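You operate a simulated robot arm through the tools that you are given. There is no shell and no other tool.

The job below is to be done with a simulated two-armed robot. You get a single attempt, and the scene is never put back.

## Task
Lap the round cover until the flatness block passes it.
Fine: zero the block, slide the cover over its probe before and after lapping, and put it back on the black mat.

Only the result counts: the job must be done as asked and must still hold three seconds after the hand-in. Knocking over, shifting, dropping, spilling or breaking anything else fails it. A push-on lid holds only when it is set on centred and level and pressed home; a screw cap is set on level and turned clockwise until tight.

## Robot
Two 6-joint arms with two-finger grippers on one trunk that stands fixed in place. Base frame: the origin is at the foot of the trunk, x ahead of it, y to its left, z up. Readings come in m, degrees, newtons and seconds.
The left shoulder is at [0.03, 0.178, 1.063], the right one opposite. With the tool pointing down near the work surface each hand reaches from about 0.48 to 0.82 m from the base axis, measured 20 degrees to its own side. Payload 2.54 kg a hand.
Tool frame (each hand has its own): the origin (TCP) lies between the finger pads and is the grasp point; the fingertips stand 0.03 m ahead of it; z points along the fingers, y is the line along which they close. The gripper opens to 0.116 m. The gripper's body begins 0.095 m behind the TCP.
Orientation is that of the tool frame in the base frame, as a unit quaternion [x, y, z, w]. With the fingers straight down and closing along the base's y, the tool's x points along the base's -x, its y along +y and its z along -z.

## Interface
- The arms move only by the tool drive_tool. It takes "left_plan", "right_plan" or both (then of equal length, played together; a hand with none holds still); each is a list of rows, each an object (a shift or turn left out is 0, a gripper value left out holds the last) with "dp": the shift along the tool's x, y, z in m, a list of three; "rot": the turn, a rotation vector about the tool's x, y, z in degrees, a list of three; "jaw": the gripper command, from -1 (shut) to 1 (fully open), values between in proportion. In form: [{"dp": [dx, dy, dz], "rot": [ax, ay, az], "jaw": jaw}, ...]. A call has 1 to 20 rows; each row is the pose to reach, as a shift and turn from the pose commanded when the call began, along the tool's axes at that moment. A row lasts 0.2 s, in which the tool goes at most 0.05 m and 8.6 degrees; a call with a longer step from one row to the next is refused whole, and so is a gripper value outside its range. Where a pose cannot be reached the arm comes as near as it can. A force on the tool above 40 N (or 10 N above the force at the start of the call, whichever is more), or a blocked arm, ends the call early, and 0.2 s more pass. Each finger travels about 0.153 m/s and halts on what it meets, pressing with about 44 N; the grip force reading is that of the motor and also rises with nothing between the fingers. The clock runs only during rows and for 0.2 s after the last one: add rows that repeat a pose to give the fingers time. It gives the time, the measured TCP pose, the force on the tool (base axes), the opening and the grip force at its end, in the units of the frame above (readings bear some noise), with the torque about the TCP (base axes, N m) and any sound that the robot's microphone picked up.
- Cameras (640 x 400 px; columns grow to the right, rows downward): "scene" is now at [0.0471, 0.0118, 1.7847]; the picture's right is [0.16, -0.99, 0.00], its down [-0.75, -0.12, -0.65] and it looks along [0.64, 0.10, -0.76] (base axes); focal length 308 px, centre (320, 200). "left" rides on the left gripper at [0.069, 0.015, -0.122] in its tool frame; the picture's right is [-0.21, 0.98, 0.00], its down [-0.83, -0.18, -0.53] and it looks along [-0.52, -0.11, 0.85] (tool axes); focal length 251 px, centre (320, 200). "right" rides on the right gripper at [0.069, -0.015, -0.122] in its tool frame; the picture's right is [0.21, 0.98, 0.00], its down [-0.83, 0.18, -0.53] and it looks along [-0.52, 0.11, 0.85] (tool axes); focal length 251 px, centre (320, 200). There is no depth. A picture from a camera that has moved, and an enlarged one, comes with that camera's place and axes in the base frame and with its lens.
- get_image(camera): a new picture of that camera. It takes no simulated time.
- slide_trunk(by): slides the trunk up (or, below 0, down) by that many m; the arms and the scene camera ride with it, the base frame stays. It gives what a move gives, with no picture.
- pan_tilt(pan, tilt): turns the head with the scene camera to pan (to the left, within 143 degrees either way) and tilt (down, from -29 to 69), counted from straight ahead of the robot. It gives what a move gives.
- inspect(camera, box): a new picture of the part [left, top, right, bottom] of that camera's present view, enlarged. It takes no simulated time.
- hand_in(): hands the job in; it is judged then, once.

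Places have to be worked out from the pictures, the camera data and where the tool is seen. Open the grippers and draw the arms clear of the work before you hand the job in, unless the task says otherwise.

The tools are called as a command line: name --argument value ..., lists and objects as JSON in quotes. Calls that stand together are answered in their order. drive_tool: Moves the arms, as the interface text tells. Its arguments: {"type":"object","properties":{"left_plan":{"type":"array"},"right_plan":{"type":"array"}},"required":[]} The other tools are called the same way: slide_trunk (by) slides the trunk up or down; pan_tilt (pan, tilt) turns the head that bears the scene camera; get_image (camera) takes a picture; inspect (camera, box) takes an enlarged picture of a part of a camera's view; hand_in () hands the job in.

At the start:

```text
time: 0.0
left_position: [0.4356, 0.1439, 1.1757]
left_ee_rot: [0.0, 1.0, 0.0, 0.0]
left_wrist_force: [0.3, -0.4, -0.5]
left_moment: [0.0, 0.01, 0.04]
left_grip_width: 0.1161
left_grasp_force: 0.0
right_position: [0.4715, -0.1812, 1.2354]
right_ee_rot: [0.0, 1.0, 0.0, 0.0]
right_wrist_force: [0.7, -0.6, -0.3]
right_moment: [-0.01, 0.0, 0.0]
right_grip_width: 0.1158
right_grasp_force: 0.0
trunk travel left (down, up): [-0.275, 0.265]
head pan, tilt: [9.1, 49.5]
```

scene: 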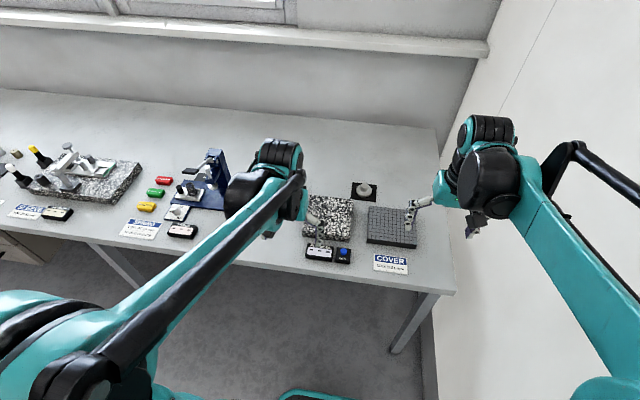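
right: 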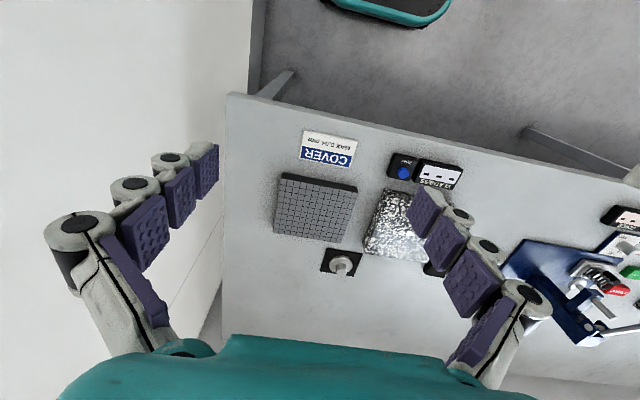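
left: 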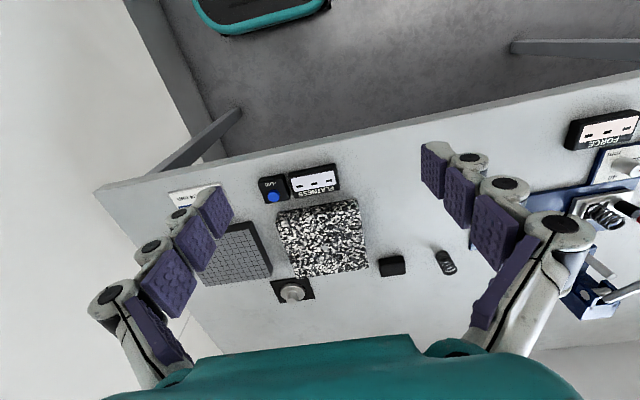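

I'll begin by looking closely at the work area with the cameras, which takes no simulated time.

inspect --camera "right" --box '[240, 110, 480, 290]'

inspect --camera "left" --box '[170, 150, 480, 320]'

inspect --camera "scene" --box '[280, 170, 440, 290]'

```text
2.22 times, centred on (360, 200) of right
camera zoom: at [0.4025, -0.1979, 1.3556], right [-0.21, 0.98, 0.0], down [0.83, 0.18, 0.53], along [0.52, 0.11, -0.85], focal length 559 px, centre (231, 200)
```

zoom: 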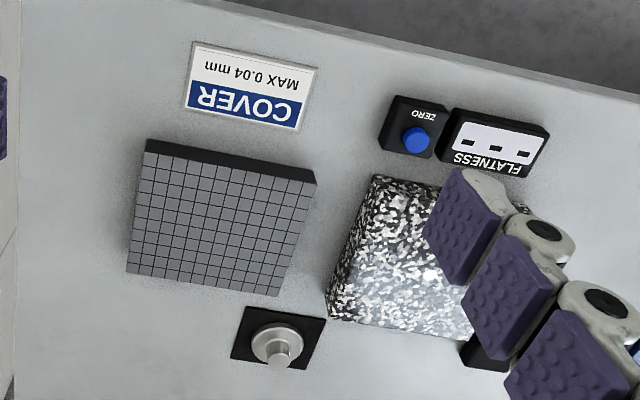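

```text
2.06 times, centred on (325, 235) of left
camera zoom: at [0.3658, 0.1597, 1.2971], right [0.21, 0.98, 0.0], down [0.83, -0.18, 0.53], along [0.52, -0.11, -0.85], focal length 519 px, centre (310, 128)
```

zoom: 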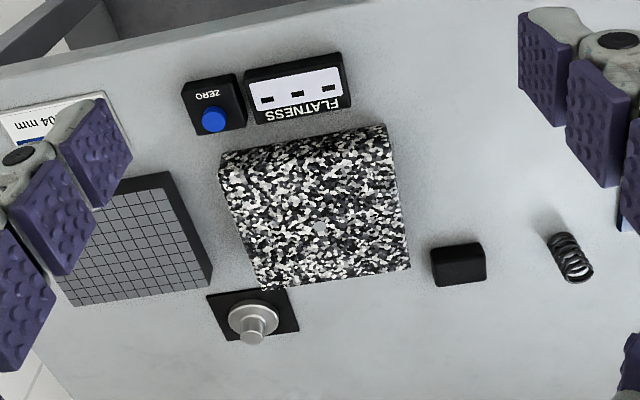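

```text
3.33 times, centred on (360, 230) of scene
camera zoom: at [0.0471, 0.0118, 1.7847], right [0.16, -0.99, 0.0], down [-0.75, -0.12, -0.65], along [0.64, 0.1, -0.76], focal length 1027 px, centre (187, 100)
```

zoom: 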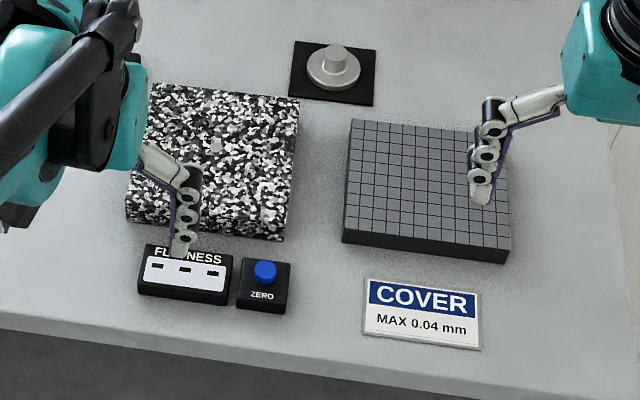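

The flatness block, zero box, lap plate, and the cover on its mat are visible; the mat looks to be at about (0.92, -0.03, 0.84). I'll zoom further on the display, the cover and the plate.

inspect --camera "scene" --box '[340, 175, 390, 206]'

inspect --camera "scene" --box '[300, 230, 370, 274]'

inspect --camera "left" --box '[260, 160, 380, 235]'

inspect --camera "right" --box '[310, 230, 390, 280]'

```text
12.80 times, centred on (365, 190) of scene
camera zoom: at [0.0471, 0.0118, 1.7847], right [0.16, -0.99, 0.0], down [-0.75, -0.12, -0.65], along [0.64, 0.1, -0.76], focal length 3944 px, centre (-256, 322)
```

zoom: 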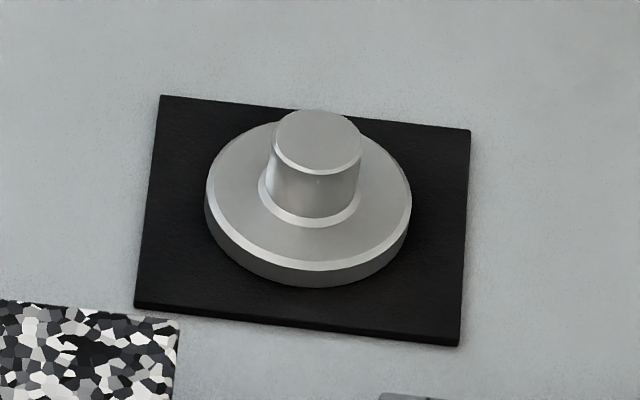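

```text
9.09 times, centred on (335, 252) of scene
camera zoom: at [0.0471, 0.0118, 1.7847], right [0.16, -0.99, 0.0], down [-0.75, -0.12, -0.65], along [0.64, 0.1, -0.76], focal length 2801 px, centre (184, -273)
```

zoom: 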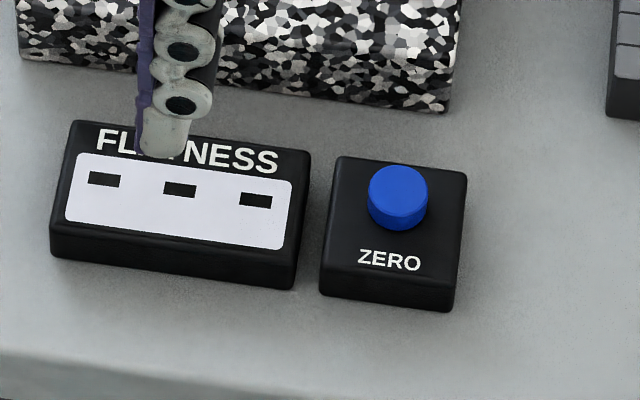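

```text
5.33 times, centred on (320, 198) of left
camera zoom: at [0.3658, 0.1597, 1.2971], right [0.21, 0.98, 0.0], down [0.83, -0.18, 0.53], along [0.52, -0.11, -0.85], focal length 1341 px, centre (320, 213)
```

zoom: 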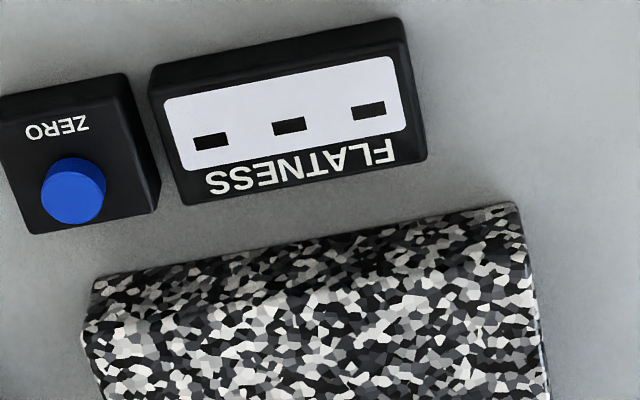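

```text
8.00 times, centred on (350, 255) of right
camera zoom: at [0.4025, -0.1979, 1.3556], right [-0.21, 0.98, 0.0], down [0.83, 0.18, 0.53], along [0.52, 0.11, -0.85], focal length 2012 px, centre (80, -240)
```

zoom: 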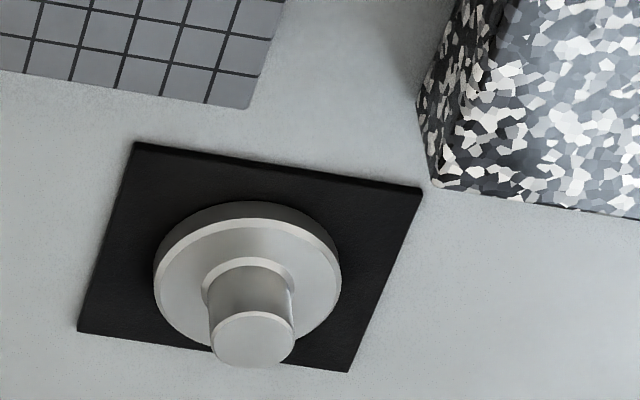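

From triangulation: table top at z≈0.855, mat centre ≈(0.899, -0.031), knob top z≈0.89, zero button ≈(0.592, 0.02, 0.885). I'll move the right hand forward high above the work for a better look.

drive_tool --right_plan '[{"dp": [-0.03, 0.015, 0.016]}, {"dp": [-0.06, 0.03, 0.032]}, {"dp": [-0.09, 0.045, 0.049]}, {"dp": [-0.12, 0.06, 0.065]}, {"dp": [-0.15, 0.075, 0.081]}, {"dp": [-0.18, 0.09, 0.098]}, {"dp": [-0.205, 0.105, 0.114]}, {"dp": [-0.23, 0.12, 0.13]}]'

```text
time: 1.8
left_position: [0.436, 0.1441, 1.1747]
left_ee_rot: [0.0, 1.0, 0.0, -0.002]
left_wrist_force: [0.6, -0.7, -0.4]
left_moment: [0.03, 0.02, 0.03]
left_grip_width: 0.1158
left_grasp_force: 0.1
right_position: [0.7017, -0.0612, 1.1048]
right_ee_rot: [0.001, 1.0, 0.0, -0.001]
right_wrist_force: [0.0, 0.1, -0.2]
right_moment: [0.01, 0.03, 0.0]
right_grip_width: 0.1159
right_grasp_force: 0.0
trunk travel left (down, up): [-0.275, 0.265]
head pan, tilt: [9.1, 49.5]
```

The hand reached (0.702, -0.061, 1.105). I'll take new pictures from it and the scene.

get_image --camera "right"

get_image --camera "scene"

get_image --camera "left"

```text
taken
camera right: at [0.6329, -0.0777, 1.2268], right [-0.21, 0.98, 0.0], down [0.83, 0.18, 0.53], along [0.52, 0.11, -0.85], focal length 251 px, centre (320, 200)
```

right: 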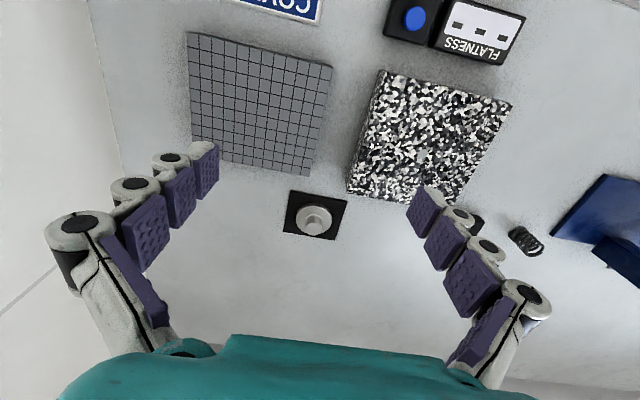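

```text
taken
camera scene: at [0.049, 0.0125, 1.7847], right [0.16, -0.99, 0.0], down [-0.75, -0.12, -0.65], along [0.64, 0.1, -0.76], focal length 308 px, centre (320, 200)
```

scene: 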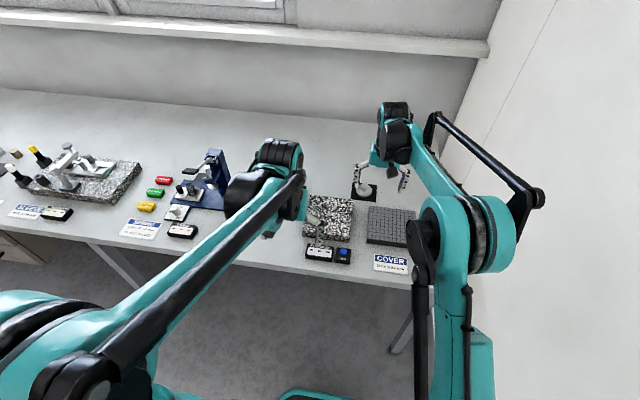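

```text
taken
camera left: at [0.3672, 0.1602, 1.2966], right [0.21, 0.98, 0.0], down [0.83, -0.18, 0.53], along [0.52, -0.12, -0.85], focal length 251 px, centre (320, 200)
```

left: 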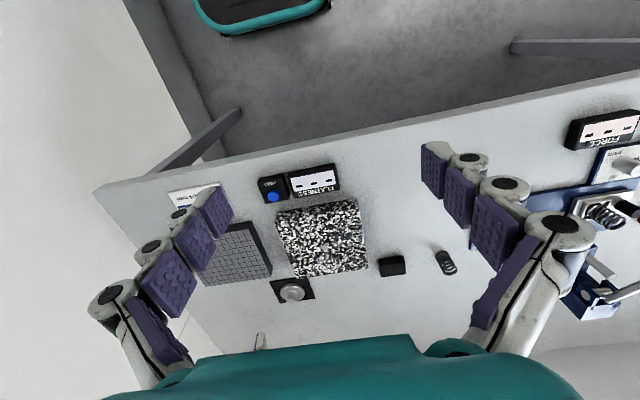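

The right camera now sees the whole station. I'll enlarge it for measurement.

inspect --camera "right" --box '[340, 60, 520, 172]'

inspect --camera "right" --box '[180, 20, 340, 120]'

inspect --camera "right" --box '[260, 170, 380, 245]'

inspect --camera "right" --box '[370, 0, 530, 100]'

```text
3.56 times, centred on (430, 116) of right
camera zoom: at [0.6329, -0.0777, 1.2268], right [-0.21, 0.98, 0.0], down [0.83, 0.18, 0.53], along [0.52, 0.11, -0.85], focal length 894 px, centre (-71, 499)
```

zoom: 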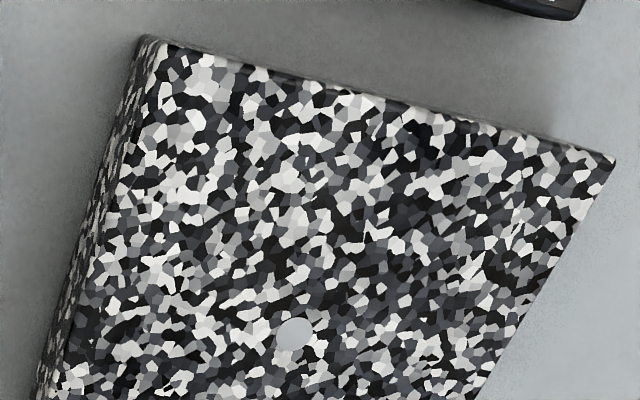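

```text
4.00 times, centred on (260, 70) of right
camera zoom: at [0.6329, -0.0777, 1.2268], right [-0.21, 0.98, 0.0], down [0.83, 0.18, 0.53], along [0.52, 0.11, -0.85], focal length 1006 px, centre (560, 720)
```

zoom: 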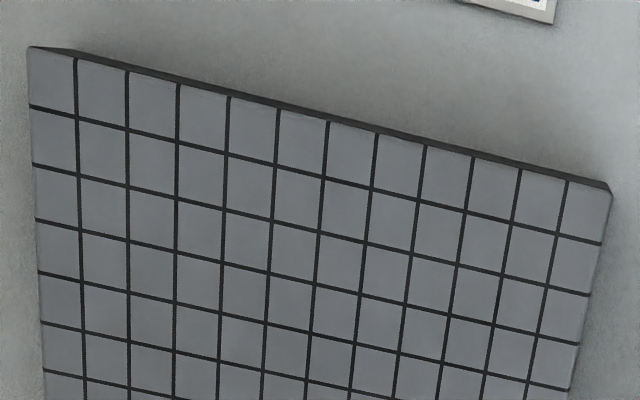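

```text
5.33 times, centred on (320, 208) of right
camera zoom: at [0.6329, -0.0777, 1.2268], right [-0.21, 0.98, 0.0], down [0.83, 0.18, 0.53], along [0.52, 0.11, -0.85], focal length 1341 px, centre (320, 160)
```

zoom: 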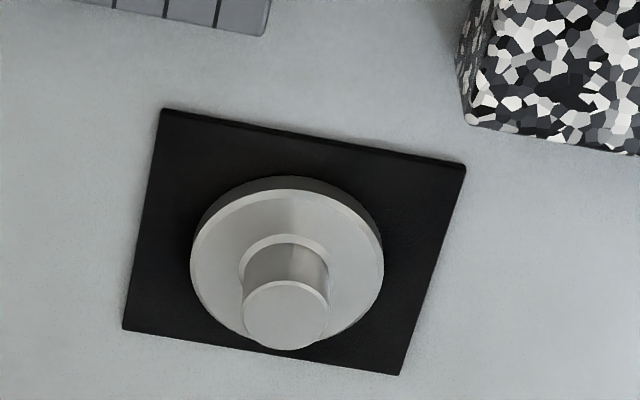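

```text
4.00 times, centred on (450, 50) of right
camera zoom: at [0.6329, -0.0777, 1.2268], right [-0.21, 0.98, 0.0], down [0.83, 0.18, 0.53], along [0.52, 0.11, -0.85], focal length 1006 px, centre (-200, 800)
```

zoom: 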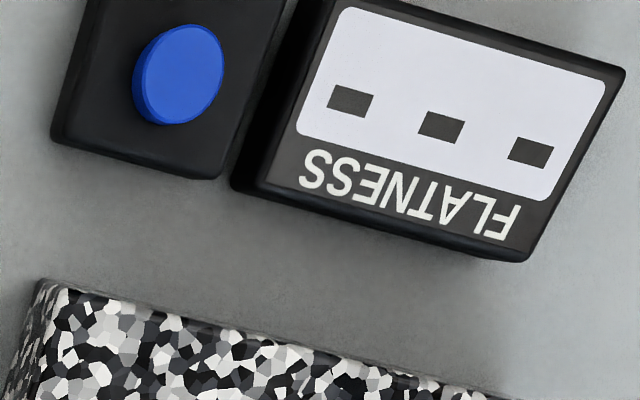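

The wrist view gives cover knob ≈(0.896, -0.031), probe ≈(0.732, 0.091) on granite top z≈0.894, lap plate centre ≈(0.733, -0.143). I'll test the right arm's reach toward the cover, staying high.

drive_tool --right_plan '[{"dp": [-0.04, 0.006, 0.01]}, {"dp": [-0.08, 0.012, 0.02]}, {"dp": [-0.12, 0.018, 0.03]}, {"dp": [-0.16, 0.024, 0.04]}, {"dp": [-0.195, 0.03, 0.055]}, {"dp": [-0.195, 0.03, 0.055]}]'

```text
time: 3.2
left_position: [0.4346, 0.1438, 1.1769]
left_ee_rot: [0.001, 1.0, 0.0, -0.001]
left_wrist_force: [0.3, 0.0, 0.3]
left_moment: [0.0, 0.0, 0.03]
left_grip_width: 0.1161
left_grasp_force: 0.1
right_position: [0.7954, -0.0482, 1.0528]
right_ee_rot: [0.0, 1.0, 0.0, 0.0]
right_wrist_force: [-0.6, -0.1, 0.0]
right_moment: [0.01, -0.01, 0.02]
right_grip_width: 0.116
right_grasp_force: 0.0
right hand out of reach, approached as far as the arm can: row 3, 4, 5, 6
trunk travel left (down, up): [-0.275, 0.265]
head pan, tilt: [9.1, 49.5]
```

Straight down the arm stops at about x=0.795, so the cover needs a forward-tilted tool. I'll step back and tilt the fingers forward 40° while still high.

drive_tool --right_plan '[{"dp": [0.04, 0.0, 0.0]}, {"dp": [0.08, 0.0, 0.0]}, {"dp": [0.08, 0.0, 0.0], "rot": [0, -8, 0]}, {"dp": [0.08, 0.0, 0.0], "rot": [0, -16, 0]}, {"dp": [0.08, 0.0, 0.0], "rot": [0, -24, 0]}, {"dp": [0.08, 0.0, 0.0], "rot": [0, -32, 0]}, {"dp": [0.08, 0.0, 0.0], "rot": [0, -40, 0]}, {"dp": [0.08, 0.0, 0.0], "rot": [0, -40, 0]}]'

```text
time: 5.0
left_position: [0.436, 0.1442, 1.1768]
left_ee_rot: [0.0, 1.0, 0.0, 0.0]
left_wrist_force: [-0.7, -0.3, 0.9]
left_moment: [0.0, 0.03, 0.01]
left_grip_width: 0.1161
left_grasp_force: 0.2
right_position: [0.7161, -0.045, 1.0548]
right_ee_rot: [0.0, 0.939, -0.001, 0.344]
right_wrist_force: [0.0, 0.2, 0.2]
right_moment: [0.02, 0.02, 0.02]
right_grip_width: 0.116
right_grasp_force: 0.0
trunk travel left (down, up): [-0.275, 0.265]
head pan, tilt: [9.1, 49.5]
```

The 40° tilt was achieved at (0.716, -0.045, 1.055). Now I'll advance with this tilt to above the cover, TCP about z=1.02.

drive_tool --right_plan '[{"dp": [-0.02, 0.003, 0.024]}, {"dp": [-0.04, 0.005, 0.048]}, {"dp": [-0.06, 0.008, 0.072]}, {"dp": [-0.08, 0.01, 0.096]}, {"dp": [-0.1, 0.012, 0.12]}, {"dp": [-0.1154, 0.014, 0.1425]}, {"dp": [-0.1154, 0.014, 0.1425]}]'

```text
time: 6.6
left_position: [0.4335, 0.1445, 1.1766]
left_ee_rot: [0.0, 1.0, 0.001, 0.0]
left_wrist_force: [0.3, 0.8, 0.4]
left_moment: [0.0, -0.04, 0.04]
left_grip_width: 0.116
left_grasp_force: 0.0
right_position: [0.8931, -0.0313, 1.0207]
right_ee_rot: [0.001, 0.94, -0.001, 0.342]
right_wrist_force: [-0.7, 0.0, 0.1]
right_moment: [0.01, 0.04, -0.02]
right_grip_width: 0.1163
right_grasp_force: 0.1
trunk travel left (down, up): [-0.275, 0.265]
head pan, tilt: [9.1, 49.5]
```

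Reached (0.893, -0.031, 1.021) with the 40° tilt. Checking the view from the hand and scene.

get_image --camera "right"

get_image --camera "scene"

```text
taken
camera right: at [0.7628, -0.0474, 1.0679], right [-0.16, 0.98, -0.14], down [0.29, 0.18, 0.94], along [0.94, 0.11, -0.31], focal length 251 px, centre (320, 200)
```

right: 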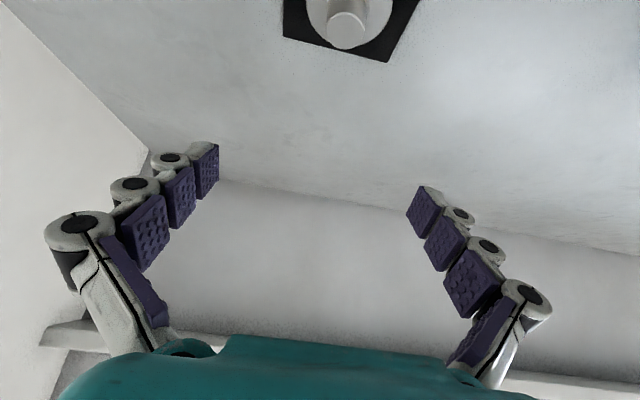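

```text
taken
camera scene: at [0.046, 0.0119, 1.7848], right [0.16, -0.99, 0.0], down [-0.75, -0.12, -0.65], along [0.64, 0.1, -0.76], focal length 308 px, centre (320, 200)
```

scene: 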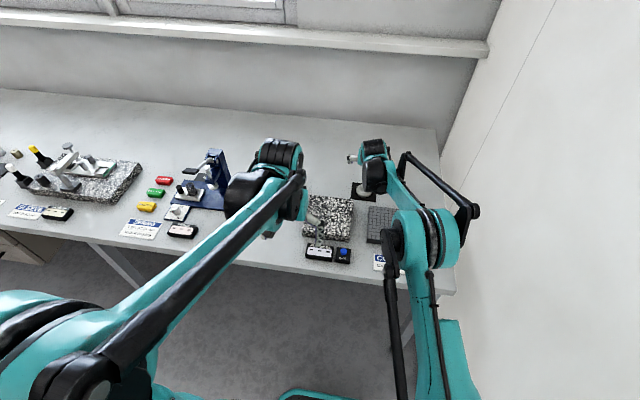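

The 40° tilt reaches the cover, and 30° should be enough. First I zero the block with nothing on it: bring the right hand over the zero button with fingers closed and pointing down, and move the left arm aside to clear the view.

drive_tool --right_plan '[{"dp": [0.031, 0.006, -0.023], "rot": [0, 5, 0]}, {"dp": [0.062, 0.013, -0.045], "rot": [0, 10, 0]}, {"dp": [0.093, 0.02, -0.068], "rot": [0, 15, 0]}, {"dp": [0.124, 0.027, -0.091], "rot": [0, 20, 0]}, {"dp": [0.155, 0.033, -0.113], "rot": [0, 25, 0], "jaw": -1}, {"dp": [0.186, 0.04, -0.136], "rot": [0, 30, 0], "jaw": -1}, {"dp": [0.217, 0.047, -0.159], "rot": [0, 35, 0], "jaw": -1}, {"dp": [0.2473, 0.0535, -0.1815], "rot": [0, 40, 0], "jaw": -1}, {"dp": [0.2473, 0.0535, -0.1815], "rot": [0, 40, 0], "jaw": -1}]' --left_plan '[{"dp": [0, 0.02, -0.01]}, {"dp": [0, 0.04, -0.02]}, {"dp": [0, 0.06, -0.03]}, {"dp": [0, 0.08, -0.04]}, {"dp": [0, 0.1, -0.05]}, {"dp": [0, 0.12, -0.05]}, {"dp": [0, 0.14, -0.05]}, {"dp": [0, 0.14, -0.05]}, {"dp": [0, 0.14, -0.05]}]'

get_image --camera "right"

get_image --camera "scene"

get_image --camera "left"

```text
time: 8.6
left_position: [0.434, 0.2823, 1.2254]
left_ee_rot: [-0.001, 1.0, 0.0, 0.0]
left_wrist_force: [-0.2, 0.7, 0.5]
left_moment: [0.0, -0.02, -0.01]
left_grip_width: 0.1159
left_grasp_force: 0.1
right_position: [0.5885, 0.021, 1.0018]
right_ee_rot: [0.0, 1.0, 0.0, -0.001]
right_wrist_force: [-0.1, -1.0, 0.1]
right_moment: [-0.01, 0.0, -0.03]
right_grip_width: 0.0
right_grasp_force: 28.9
trunk travel left (down, up): [-0.275, 0.265]
head pan, tilt: [9.1, 49.5]
```

```text
taken
camera right: at [0.52, 0.0043, 1.1223], right [-0.21, 0.98, 0.0], down [0.83, 0.18, 0.53], along [0.52, 0.11, -0.85], focal length 251 px, centre (320, 200)
```

right: 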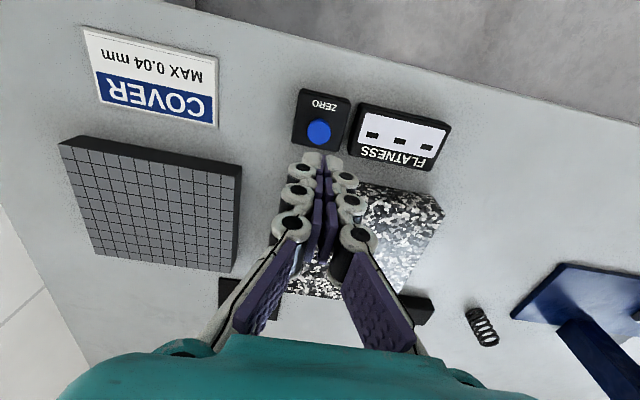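

```text
taken
camera scene: at [0.0479, 0.012, 1.7847], right [0.16, -0.99, 0.0], down [-0.75, -0.12, -0.65], along [0.64, 0.1, -0.76], focal length 308 px, centre (320, 200)
```

scene: 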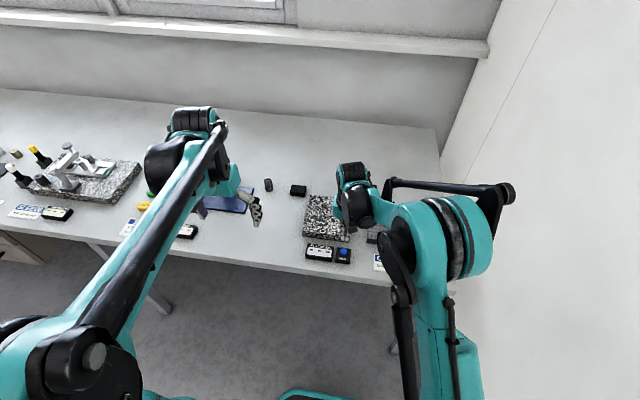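

```text
taken
camera left: at [0.3659, 0.2985, 1.347], right [0.21, 0.98, 0.0], down [0.83, -0.18, 0.53], along [0.52, -0.11, -0.85], focal length 251 px, centre (320, 200)
```

left: 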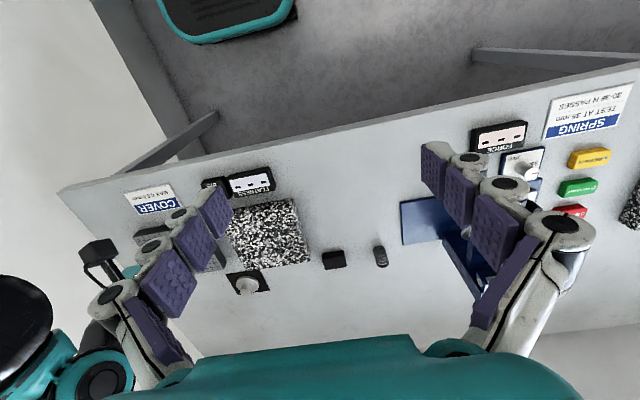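

The hand is above the zero button. I'll enlarge to pin down the button against the fingertip.

inspect --camera "right" --box '[280, 80, 440, 180]'

inspect --camera "scene" --box '[290, 190, 390, 270]'

```text
4.00 times, centred on (360, 130) of right
camera zoom: at [0.52, 0.0043, 1.1223], right [-0.21, 0.98, 0.0], down [0.83, 0.18, 0.53], along [0.52, 0.11, -0.85], focal length 1006 px, centre (160, 480)
```

zoom: 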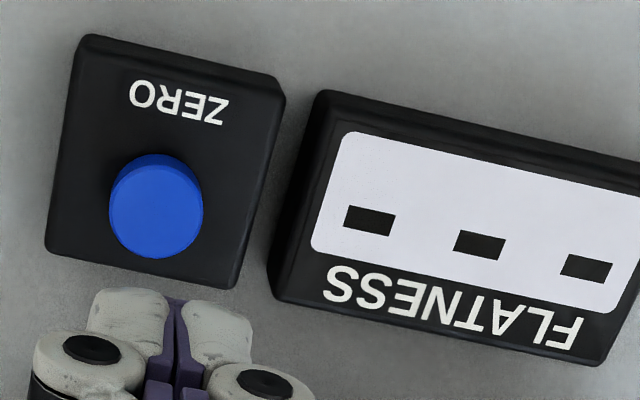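

```text
5.00 times, centred on (340, 230) of scene
camera zoom: at [0.0479, 0.012, 1.7847], right [0.16, -0.99, 0.0], down [-0.75, -0.12, -0.65], along [0.64, 0.1, -0.76], focal length 1541 px, centre (220, 50)
```

zoom: 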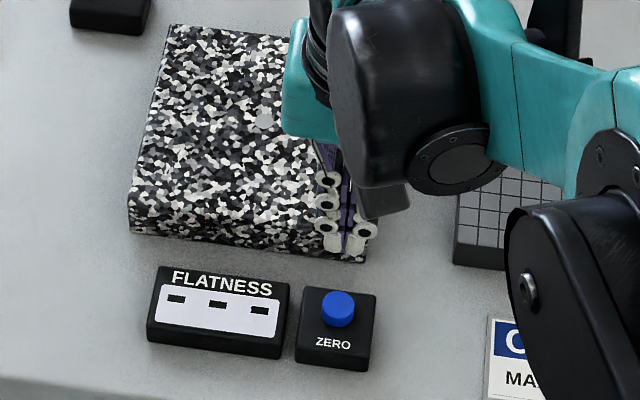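

The button top is about (0.593, 0.019, 0.882), diameter 23 mm. I'll descend to just above it.

drive_tool --right_plan '[{"dp": [-0.002, -0.001, 0.03]}, {"dp": [-0.004, -0.002, 0.06]}, {"dp": [-0.004, -0.002, 0.08]}, {"dp": [-0.004, -0.002, 0.08]}]'

inspect --camera "right" --box '[280, 80, 440, 180]'

inspect --camera "scene" --box '[290, 210, 370, 270]'

```text
time: 9.6
left_position: [0.4346, 0.283, 1.2253]
left_ee_rot: [0.0, 1.0, 0.0, 0.0]
left_wrist_force: [-0.1, 0.7, 0.0]
left_moment: [-0.02, 0.0, -0.03]
left_grip_width: 0.116
left_grasp_force: 0.1
right_position: [0.591, 0.0173, 0.9223]
right_ee_rot: [0.0, 1.0, 0.0, 0.001]
right_wrist_force: [0.1, 0.4, 0.3]
right_moment: [-0.02, 0.02, -0.02]
right_grip_width: 0.0
right_grasp_force: 28.7
trunk travel left (down, up): [-0.275, 0.265]
head pan, tilt: [9.1, 49.5]
```

```text
4.00 times, centred on (360, 130) of right
camera zoom: at [0.5226, 0.0016, 1.0426], right [-0.21, 0.98, 0.0], down [0.83, 0.18, 0.53], along [0.52, 0.11, -0.85], focal length 1006 px, centre (160, 480)
```

zoom: 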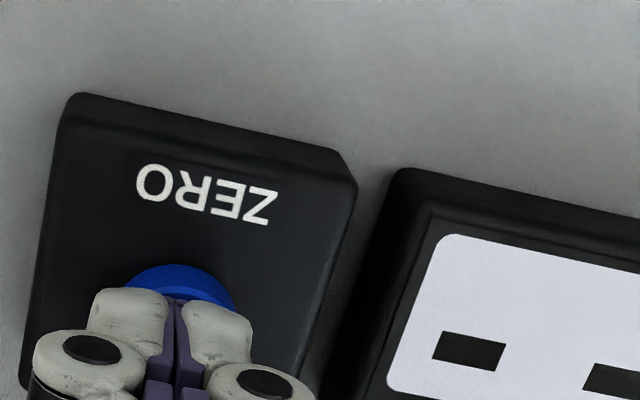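

```text
6.67 times, centred on (330, 240) of scene
camera zoom: at [0.047, 0.0119, 1.7848], right [0.16, -0.99, 0.0], down [-0.75, -0.12, -0.65], along [0.64, 0.1, -0.76], focal length 2054 px, centre (253, -67)
```

zoom: 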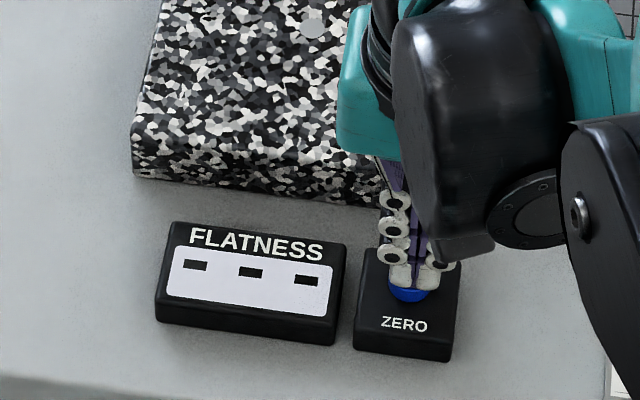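

The fingertip is centred over the button with roughly 8 mm to go. I'll lower slowly onto it.

drive_tool --right_plan '[{"dp": [0, 0, 0.004]}, {"dp": [0, 0, 0.008]}, {"dp": [0, 0, 0.01]}, {"dp": [0, 0, 0.012]}]'

inspect --camera "scene" --box '[290, 210, 370, 270]'

```text
time: 10.6
left_position: [0.4329, 0.2812, 1.2264]
left_ee_rot: [0.0, 1.0, -0.001, 0.001]
left_wrist_force: [0.7, 0.4, 0.6]
left_moment: [-0.01, 0.02, 0.0]
left_grip_width: 0.1158
left_grasp_force: 0.1
right_position: [0.5928, 0.0188, 0.9101]
right_ee_rot: [0.001, 1.0, 0.0, 0.003]
right_wrist_force: [9.3, -4.0, 31.4]
right_moment: [-0.11, -0.14, 0.01]
right_grip_width: 0.0059
right_grasp_force: 28.6
trunk travel left (down, up): [-0.275, 0.265]
head pan, tilt: [9.1, 49.5]
heard: click
```

```text
6.67 times, centred on (330, 240) of scene
camera zoom: at [0.045, 0.0112, 1.7851], right [0.16, -0.99, 0.0], down [-0.75, -0.12, -0.65], along [0.64, 0.1, -0.76], focal length 2054 px, centre (253, -67)
```

zoom: 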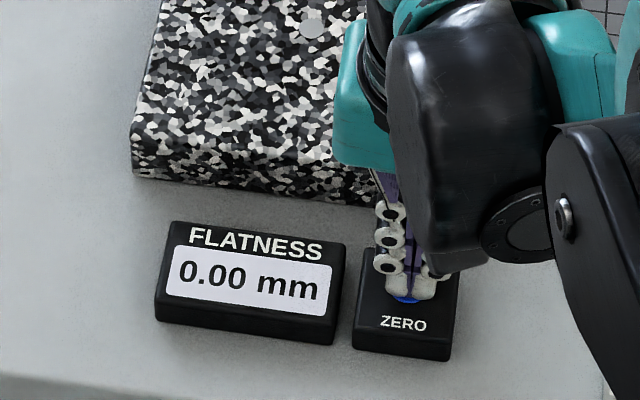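

A click was heard and the display shows 0.00 mm: the block is zeroed. I'll lift straight off the button.

drive_tool --right_plan '[{"dp": [0, 0, -0.01]}, {"dp": [0, 0, -0.04]}, {"dp": [0, 0, -0.08]}, {"dp": [0, 0, -0.12]}, {"dp": [0, 0, -0.12]}]'

inspect --camera "scene" --box '[290, 210, 370, 270]'

inspect --camera "right" --box '[280, 80, 440, 180]'

```text
time: 11.8
left_position: [0.4351, 0.2824, 1.2257]
left_ee_rot: [0.0, 1.0, 0.0, 0.0]
left_wrist_force: [0.3, 0.3, 0.1]
left_moment: [0.01, 0.0, 0.04]
left_grip_width: 0.1159
left_grasp_force: 0.0
right_position: [0.5922, 0.0212, 1.0276]
right_ee_rot: [0.001, 1.0, 0.0, 0.0]
right_wrist_force: [-0.4, 0.4, -0.8]
right_moment: [-0.04, 0.02, -0.02]
right_grip_width: 0.0003
right_grasp_force: 28.4
trunk travel left (down, up): [-0.275, 0.265]
head pan, tilt: [9.1, 49.5]
```

```text
6.67 times, centred on (330, 240) of scene
camera zoom: at [0.048, 0.0119, 1.7847], right [0.16, -0.99, 0.0], down [-0.75, -0.12, -0.65], along [0.64, 0.1, -0.76], focal length 2054 px, centre (253, -67)
```

zoom: 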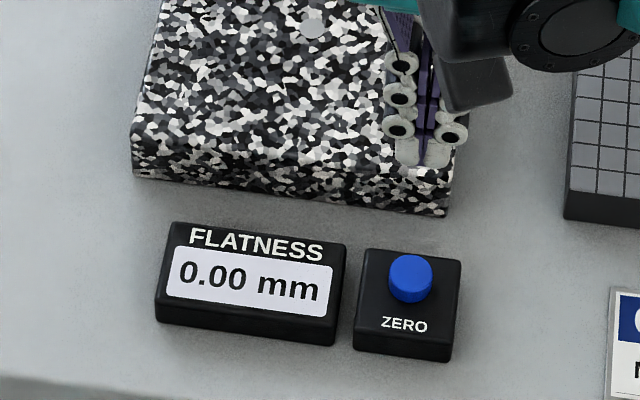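

```text
4.00 times, centred on (360, 130) of right
camera zoom: at [0.5231, 0.0045, 1.1491], right [-0.21, 0.98, 0.0], down [0.83, 0.18, 0.53], along [0.52, 0.11, -0.85], focal length 1006 px, centre (160, 480)
```

zoom: 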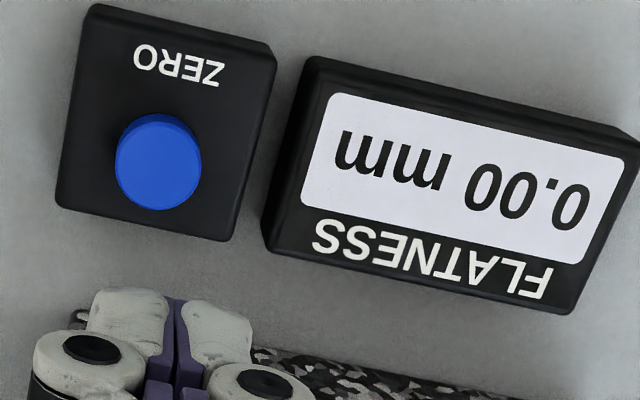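

The button and display are undisturbed. Now I'll go toward the cover with a 30° forward tilt and the gripper opened to about 70 mm, staying high.

drive_tool --right_plan '[{"dp": [-0.036, -0.006, 0.0], "rot": [0, -3.75, 0], "jaw": 0.2}, {"dp": [-0.073, -0.013, 0.0], "rot": [0, -7.5, 0], "jaw": 0.2}, {"dp": [-0.11, -0.019, 0.0], "rot": [0, -11.25, 0], "jaw": 0.2}, {"dp": [-0.147, -0.026, 0.0], "rot": [0, -15, 0], "jaw": 0.2}, {"dp": [-0.183, -0.032, 0.0], "rot": [0, -18.75, 0], "jaw": 0.2}, {"dp": [-0.22, -0.038, 0.005], "rot": [0, -22.5, 0], "jaw": 0.2}, {"dp": [-0.257, -0.045, 0.015], "rot": [0, -26.25, 0], "jaw": 0.2}, {"dp": [-0.2935, -0.051, 0.03], "rot": [0, -30, 0], "jaw": 0.2}, {"dp": [-0.2935, -0.051, 0.03], "rot": [0, -30, 0], "jaw": 0.2}]'

get_image --camera "right"

get_image --camera "scene"

```text
time: 13.8
left_position: [0.4336, 0.2837, 1.2253]
left_ee_rot: [0.0, 1.0, 0.0, 0.0]
left_wrist_force: [-0.7, 1.8, 0.1]
left_moment: [0.0, -0.03, 0.01]
left_grip_width: 0.1158
left_grasp_force: 0.0
right_position: [0.888, -0.0329, 0.9994]
right_ee_rot: [0.0, 0.966, 0.0, 0.26]
right_wrist_force: [0.8, -0.6, -0.1]
right_moment: [-0.01, -0.08, 0.01]
right_grip_width: 0.0697
right_grasp_force: 0.0
trunk travel left (down, up): [-0.275, 0.265]
head pan, tilt: [9.1, 49.5]
```

```text
taken
camera right: at [0.7664, -0.0492, 1.0695], right [-0.19, 0.98, -0.11], down [0.45, 0.18, 0.88], along [0.88, 0.11, -0.47], focal length 251 px, centre (320, 200)
```

right: 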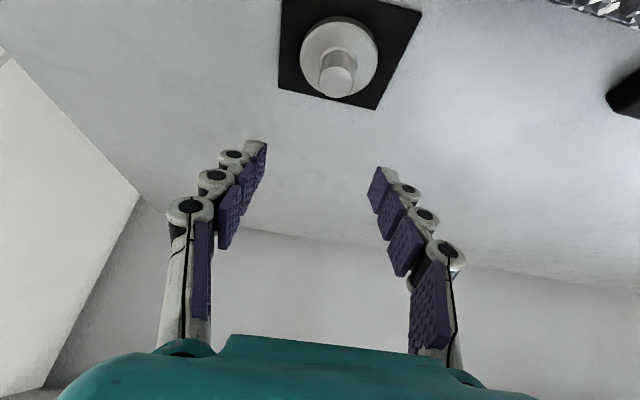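

```text
taken
camera scene: at [0.0459, 0.0121, 1.7848], right [0.16, -0.99, 0.0], down [-0.75, -0.12, -0.65], along [0.64, 0.1, -0.76], focal length 308 px, centre (320, 200)
```

scene: 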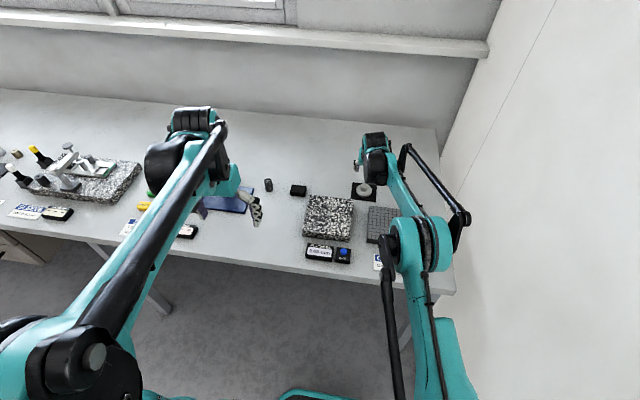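

The 30° pose is reachable at x=0.888. I'll enlarge the cover from this view to refine its position before descending.

inspect --camera "right" --box '[270, 0, 430, 100]'

inspect --camera "scene" --box '[330, 160, 410, 210]'

inspect --camera "left" --box '[200, 170, 360, 310]'

```text
4.00 times, centred on (350, 50) of right
camera zoom: at [0.7664, -0.0492, 1.0695], right [-0.19, 0.98, -0.11], down [0.45, 0.18, 0.88], along [0.88, 0.11, -0.47], focal length 1006 px, centre (200, 800)
```

zoom: 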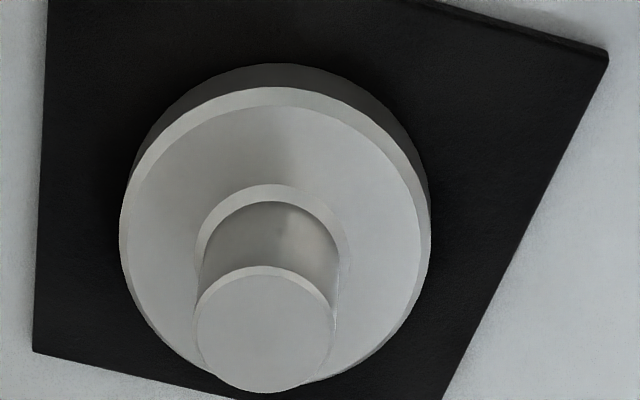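

```text
8.00 times, centred on (370, 185) of scene
camera zoom: at [0.0459, 0.0121, 1.7848], right [0.16, -0.99, 0.0], down [-0.75, -0.12, -0.65], along [0.64, 0.1, -0.76], focal length 2465 px, centre (-80, 320)
```

zoom: 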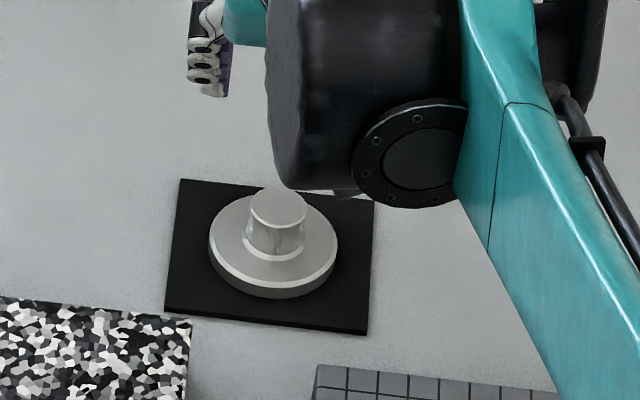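

```text
2.86 times, centred on (280, 240) of left
camera zoom: at [0.3643, 0.2984, 1.3475], right [0.21, 0.98, 0.0], down [0.83, -0.18, 0.53], along [0.52, -0.11, -0.85], focal length 718 px, centre (434, 86)
```

zoom: 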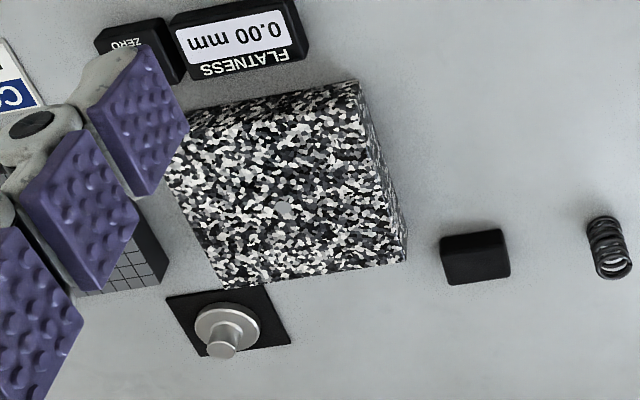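

From this view the knob is at (0.897, -0.030) with its top at z≈0.891 and the disc top near 0.868. I'll descend vertically so the fingertips straddle the knob just above the disc.

drive_tool --right_plan '[{"dp": [0.0125, 0.001, 0.0217]}, {"dp": [0.025, 0.001, 0.0433]}, {"dp": [0.035, 0.001, 0.0606]}, {"dp": [0.042, 0.001, 0.0727]}, {"dp": [0.0455, 0.001, 0.0788]}, {"dp": [0.0455, 0.001, 0.0788]}]'

get_image --camera "right"

inspect --camera "scene" --box '[330, 160, 410, 210]'

inspect --camera "left" --box '[200, 220, 300, 310]'

```text
time: 15.2
left_position: [0.435, 0.2821, 1.2268]
left_ee_rot: [0.0, 1.0, 0.001, 0.0]
left_wrist_force: [-0.1, -0.8, -0.2]
left_moment: [-0.03, 0.01, 0.0]
left_grip_width: 0.116
left_grasp_force: 0.1
right_position: [0.8834, -0.0318, 0.9078]
right_ee_rot: [0.0, 0.966, 0.0, 0.259]
right_wrist_force: [-0.2, 0.1, -0.8]
right_moment: [-0.01, 0.0, 0.01]
right_grip_width: 0.0699
right_grasp_force: 0.1
right hand out of reach, approached as far as the arm can: row 5, 6
trunk travel left (down, up): [-0.275, 0.265]
head pan, tilt: [9.1, 49.5]
```

```text
taken
camera right: at [0.7612, -0.0485, 0.9777], right [-0.19, 0.98, -0.11], down [0.45, 0.18, 0.88], along [0.87, 0.11, -0.47], focal length 251 px, centre (320, 200)
```

right: 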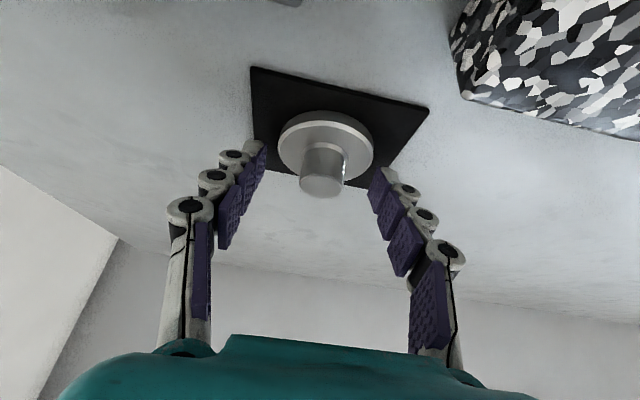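

```text
8.00 times, centred on (370, 185) of scene
camera zoom: at [0.0473, 0.0119, 1.7847], right [0.16, -0.99, 0.0], down [-0.75, -0.12, -0.65], along [0.64, 0.1, -0.76], focal length 2465 px, centre (-80, 320)
```

zoom: 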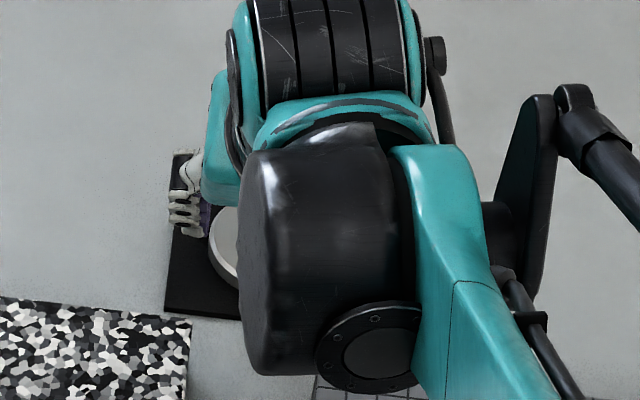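

```text
4.44 times, centred on (250, 265) of left
camera zoom: at [0.3654, 0.2984, 1.3472], right [0.21, 0.98, 0.0], down [0.83, -0.18, 0.53], along [0.52, -0.11, -0.85], focal length 1118 px, centre (631, -89)
```

zoom: 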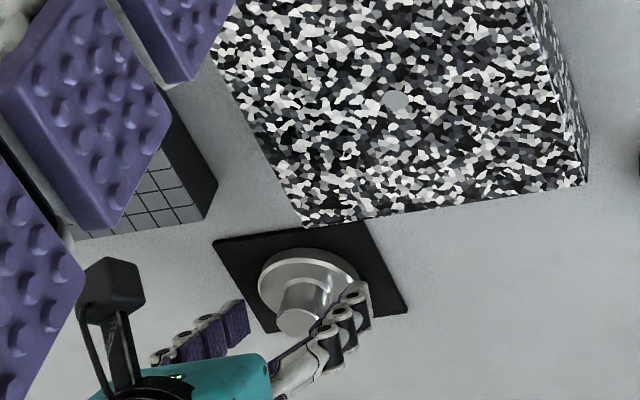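

The arm hit its reach limit at z≈0.908, a few mm short of the depth I want. I'll raise the hand, lower the trunk 50 mm, and approach again to gain margin.

drive_tool --right_plan '[{"dp": [-0.015, 0, -0.026]}, {"dp": [-0.03, 0, -0.052]}, {"dp": [-0.045, 0, -0.078]}, {"dp": [-0.045, 0, -0.078]}]'

slide_trunk --by -0.06

```text
time: 16.2
left_position: [0.4348, 0.2833, 1.2248]
left_ee_rot: [0.0, 1.0, 0.0, 0.0]
left_wrist_force: [0.6, -0.2, -0.2]
left_moment: [0.02, 0.03, -0.02]
left_grip_width: 0.1162
left_grasp_force: 0.1
right_position: [0.8829, -0.0327, 1.0001]
right_ee_rot: [0.0, 0.966, 0.0, 0.259]
right_wrist_force: [-0.8, -0.5, 0.0]
right_moment: [0.02, -0.02, -0.01]
right_grip_width: 0.0697
right_grasp_force: 0.0
trunk travel left (down, up): [-0.275, 0.265]
head pan, tilt: [9.1, 49.5]
```

```text
time: 17.2
left_position: [0.4355, 0.2833, 1.166]
left_ee_rot: [0.0, 1.0, 0.0, 0.001]
left_wrist_force: [-0.4, -0.6, -0.4]
left_moment: [-0.01, 0.0, -0.02]
left_grip_width: 0.1158
left_grasp_force: 0.0
right_position: [0.8827, -0.0335, 0.943]
right_ee_rot: [0.0, 0.966, 0.0, 0.259]
right_wrist_force: [-0.7, 0.6, -0.6]
right_moment: [0.01, -0.01, -0.01]
right_grip_width: 0.0693
right_grasp_force: 0.0
trunk travel left (down, up): [-0.215, 0.325]
head pan, tilt: [9.1, 49.5]
```

Trunk is down 60 mm and the hand is at z≈0.941. Descending again to about z=0.905, slightly forward.

drive_tool --right_plan '[{"dp": [0.005, 0.001, 0.0106]}, {"dp": [0.01, 0.002, 0.0212]}, {"dp": [0.0149, 0.002, 0.0318]}, {"dp": [0.0149, 0.002, 0.0318]}]'

get_image --camera "right"

inspect --camera "left" --box '[200, 220, 300, 310]'

```text
time: 18.2
left_position: [0.4344, 0.2828, 1.1658]
left_ee_rot: [0.0, 1.0, 0.001, 0.0]
left_wrist_force: [-0.6, -0.9, -1.2]
left_moment: [-0.01, -0.01, 0.01]
left_grip_width: 0.1161
left_grasp_force: 0.1
right_position: [0.8847, -0.0306, 0.904]
right_ee_rot: [-0.001, 0.966, 0.001, 0.259]
right_wrist_force: [0.0, 0.7, 0.1]
right_moment: [-0.01, 0.02, -0.02]
right_grip_width: 0.0693
right_grasp_force: 0.0
trunk travel left (down, up): [-0.215, 0.325]
head pan, tilt: [9.1, 49.5]
```

```text
taken
camera right: at [0.7639, -0.048, 0.9756], right [-0.19, 0.98, -0.11], down [0.45, 0.18, 0.88], along [0.87, 0.11, -0.47], focal length 251 px, centre (320, 200)
```

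right: 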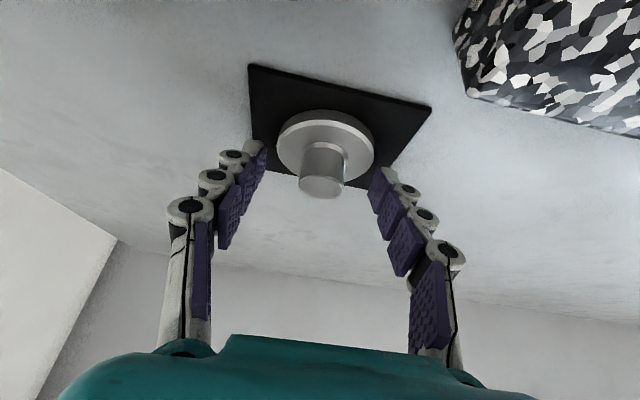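

```text
4.44 times, centred on (250, 265) of left
camera zoom: at [0.365, 0.2984, 1.2873], right [0.21, 0.98, 0.0], down [0.83, -0.18, 0.53], along [0.52, -0.11, -0.85], focal length 1118 px, centre (631, -89)
```

zoom: 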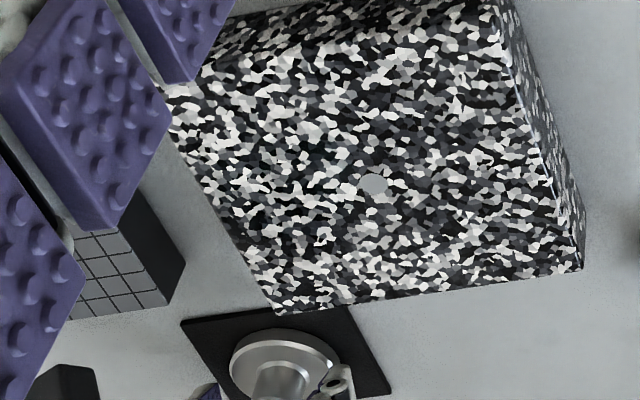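

The hand is now in place at (0.885, -0.031, 0.904) with no reach warning and no contact force, fingers straddling the knob. I'll lower 2 mm more and close on the knob.

drive_tool --right_plan '[{"dp": [0.001, 0, 0.0017], "jaw": 0.2}, {"dp": [0.001, 0, 0.0017], "jaw": -0.2}, {"dp": [0.001, 0, 0.0017], "jaw": -1}, {"dp": [0.001, 0, 0.0017], "jaw": -1}, {"dp": [0.001, 0, 0.0017], "jaw": -1}]'

get_image --camera "right"

```text
time: 19.4
left_position: [0.4338, 0.2835, 1.1659]
left_ee_rot: [0.0, 1.0, 0.0, 0.001]
left_wrist_force: [0.4, 0.1, -0.5]
left_moment: [-0.02, 0.01, -0.03]
left_grip_width: 0.1162
left_grasp_force: 0.1
right_position: [0.8853, -0.0316, 0.9032]
right_ee_rot: [0.0, 0.966, 0.0, 0.259]
right_wrist_force: [-1.0, 1.7, 3.4]
right_moment: [-0.01, 0.04, 0.02]
right_grip_width: 0.0566
right_grasp_force: 44.4
trunk travel left (down, up): [-0.215, 0.325]
head pan, tilt: [9.1, 49.5]
```

```text
taken
camera right: at [0.7641, -0.0477, 0.9736], right [-0.19, 0.98, -0.11], down [0.45, 0.18, 0.88], along [0.87, 0.11, -0.47], focal length 251 px, centre (320, 200)
```

right: 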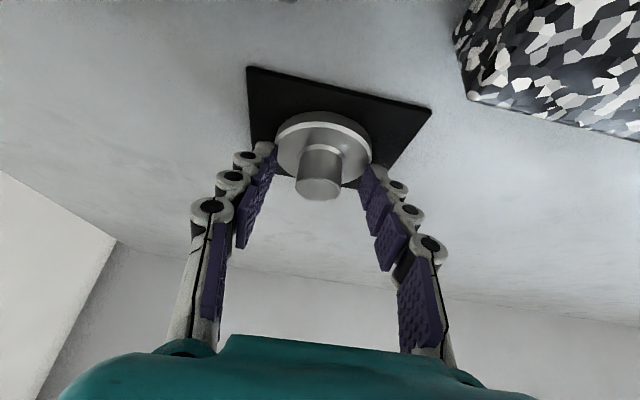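

The grip stopped at 56.6 mm, so the fingertips caught the disc's edge rather than the knob – the disc top is higher than I estimated. I'll open, raise 7 mm and close again.

drive_tool --right_plan '[{"dp": [0, 0, 0], "jaw": 0.2}, {"dp": [0, 0, 0], "jaw": 0.2}, {"dp": [-0.0035, 0, -0.0061], "jaw": 0.2}, {"dp": [-0.0035, 0, -0.0061], "jaw": 0.2}]'

get_image --camera "right"

inspect --camera "right" --box '[230, 90, 410, 210]'

```text
time: 20.4
left_position: [0.4358, 0.2834, 1.1677]
left_ee_rot: [0.0, 1.0, 0.0, 0.0]
left_wrist_force: [0.2, -0.4, -0.2]
left_moment: [0.02, -0.03, -0.03]
left_grip_width: 0.1159
left_grasp_force: 0.0
right_position: [0.8847, -0.0315, 0.9095]
right_ee_rot: [0.0, 0.966, 0.0, 0.259]
right_wrist_force: [-0.5, -0.4, -1.3]
right_moment: [-0.02, 0.02, 0.02]
right_grip_width: 0.0698
right_grasp_force: 0.0
trunk travel left (down, up): [-0.215, 0.325]
head pan, tilt: [9.1, 49.5]
```

```text
taken
camera right: at [0.7644, -0.0479, 0.9802], right [-0.19, 0.98, -0.11], down [0.45, 0.18, 0.88], along [0.87, 0.11, -0.47], focal length 251 px, centre (320, 200)
```

right: 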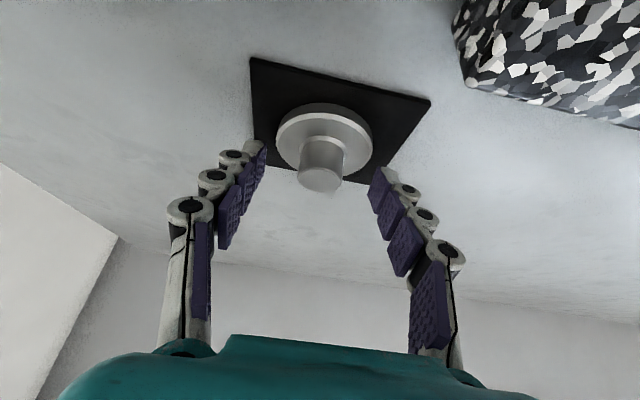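

```text
3.33 times, centred on (320, 150) of right
camera zoom: at [0.7644, -0.0479, 0.9802], right [-0.19, 0.98, -0.11], down [0.45, 0.18, 0.88], along [0.87, 0.11, -0.47], focal length 838 px, centre (320, 367)
```

zoom: 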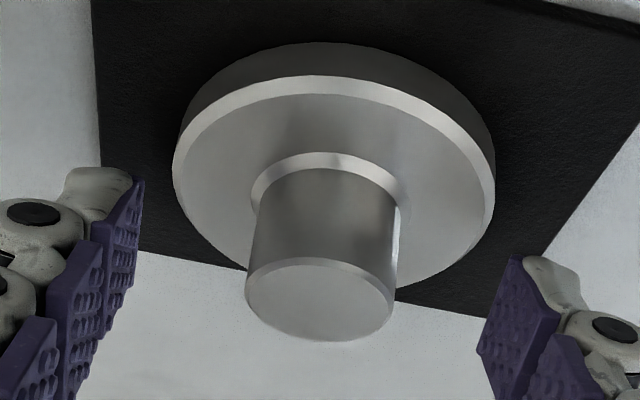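

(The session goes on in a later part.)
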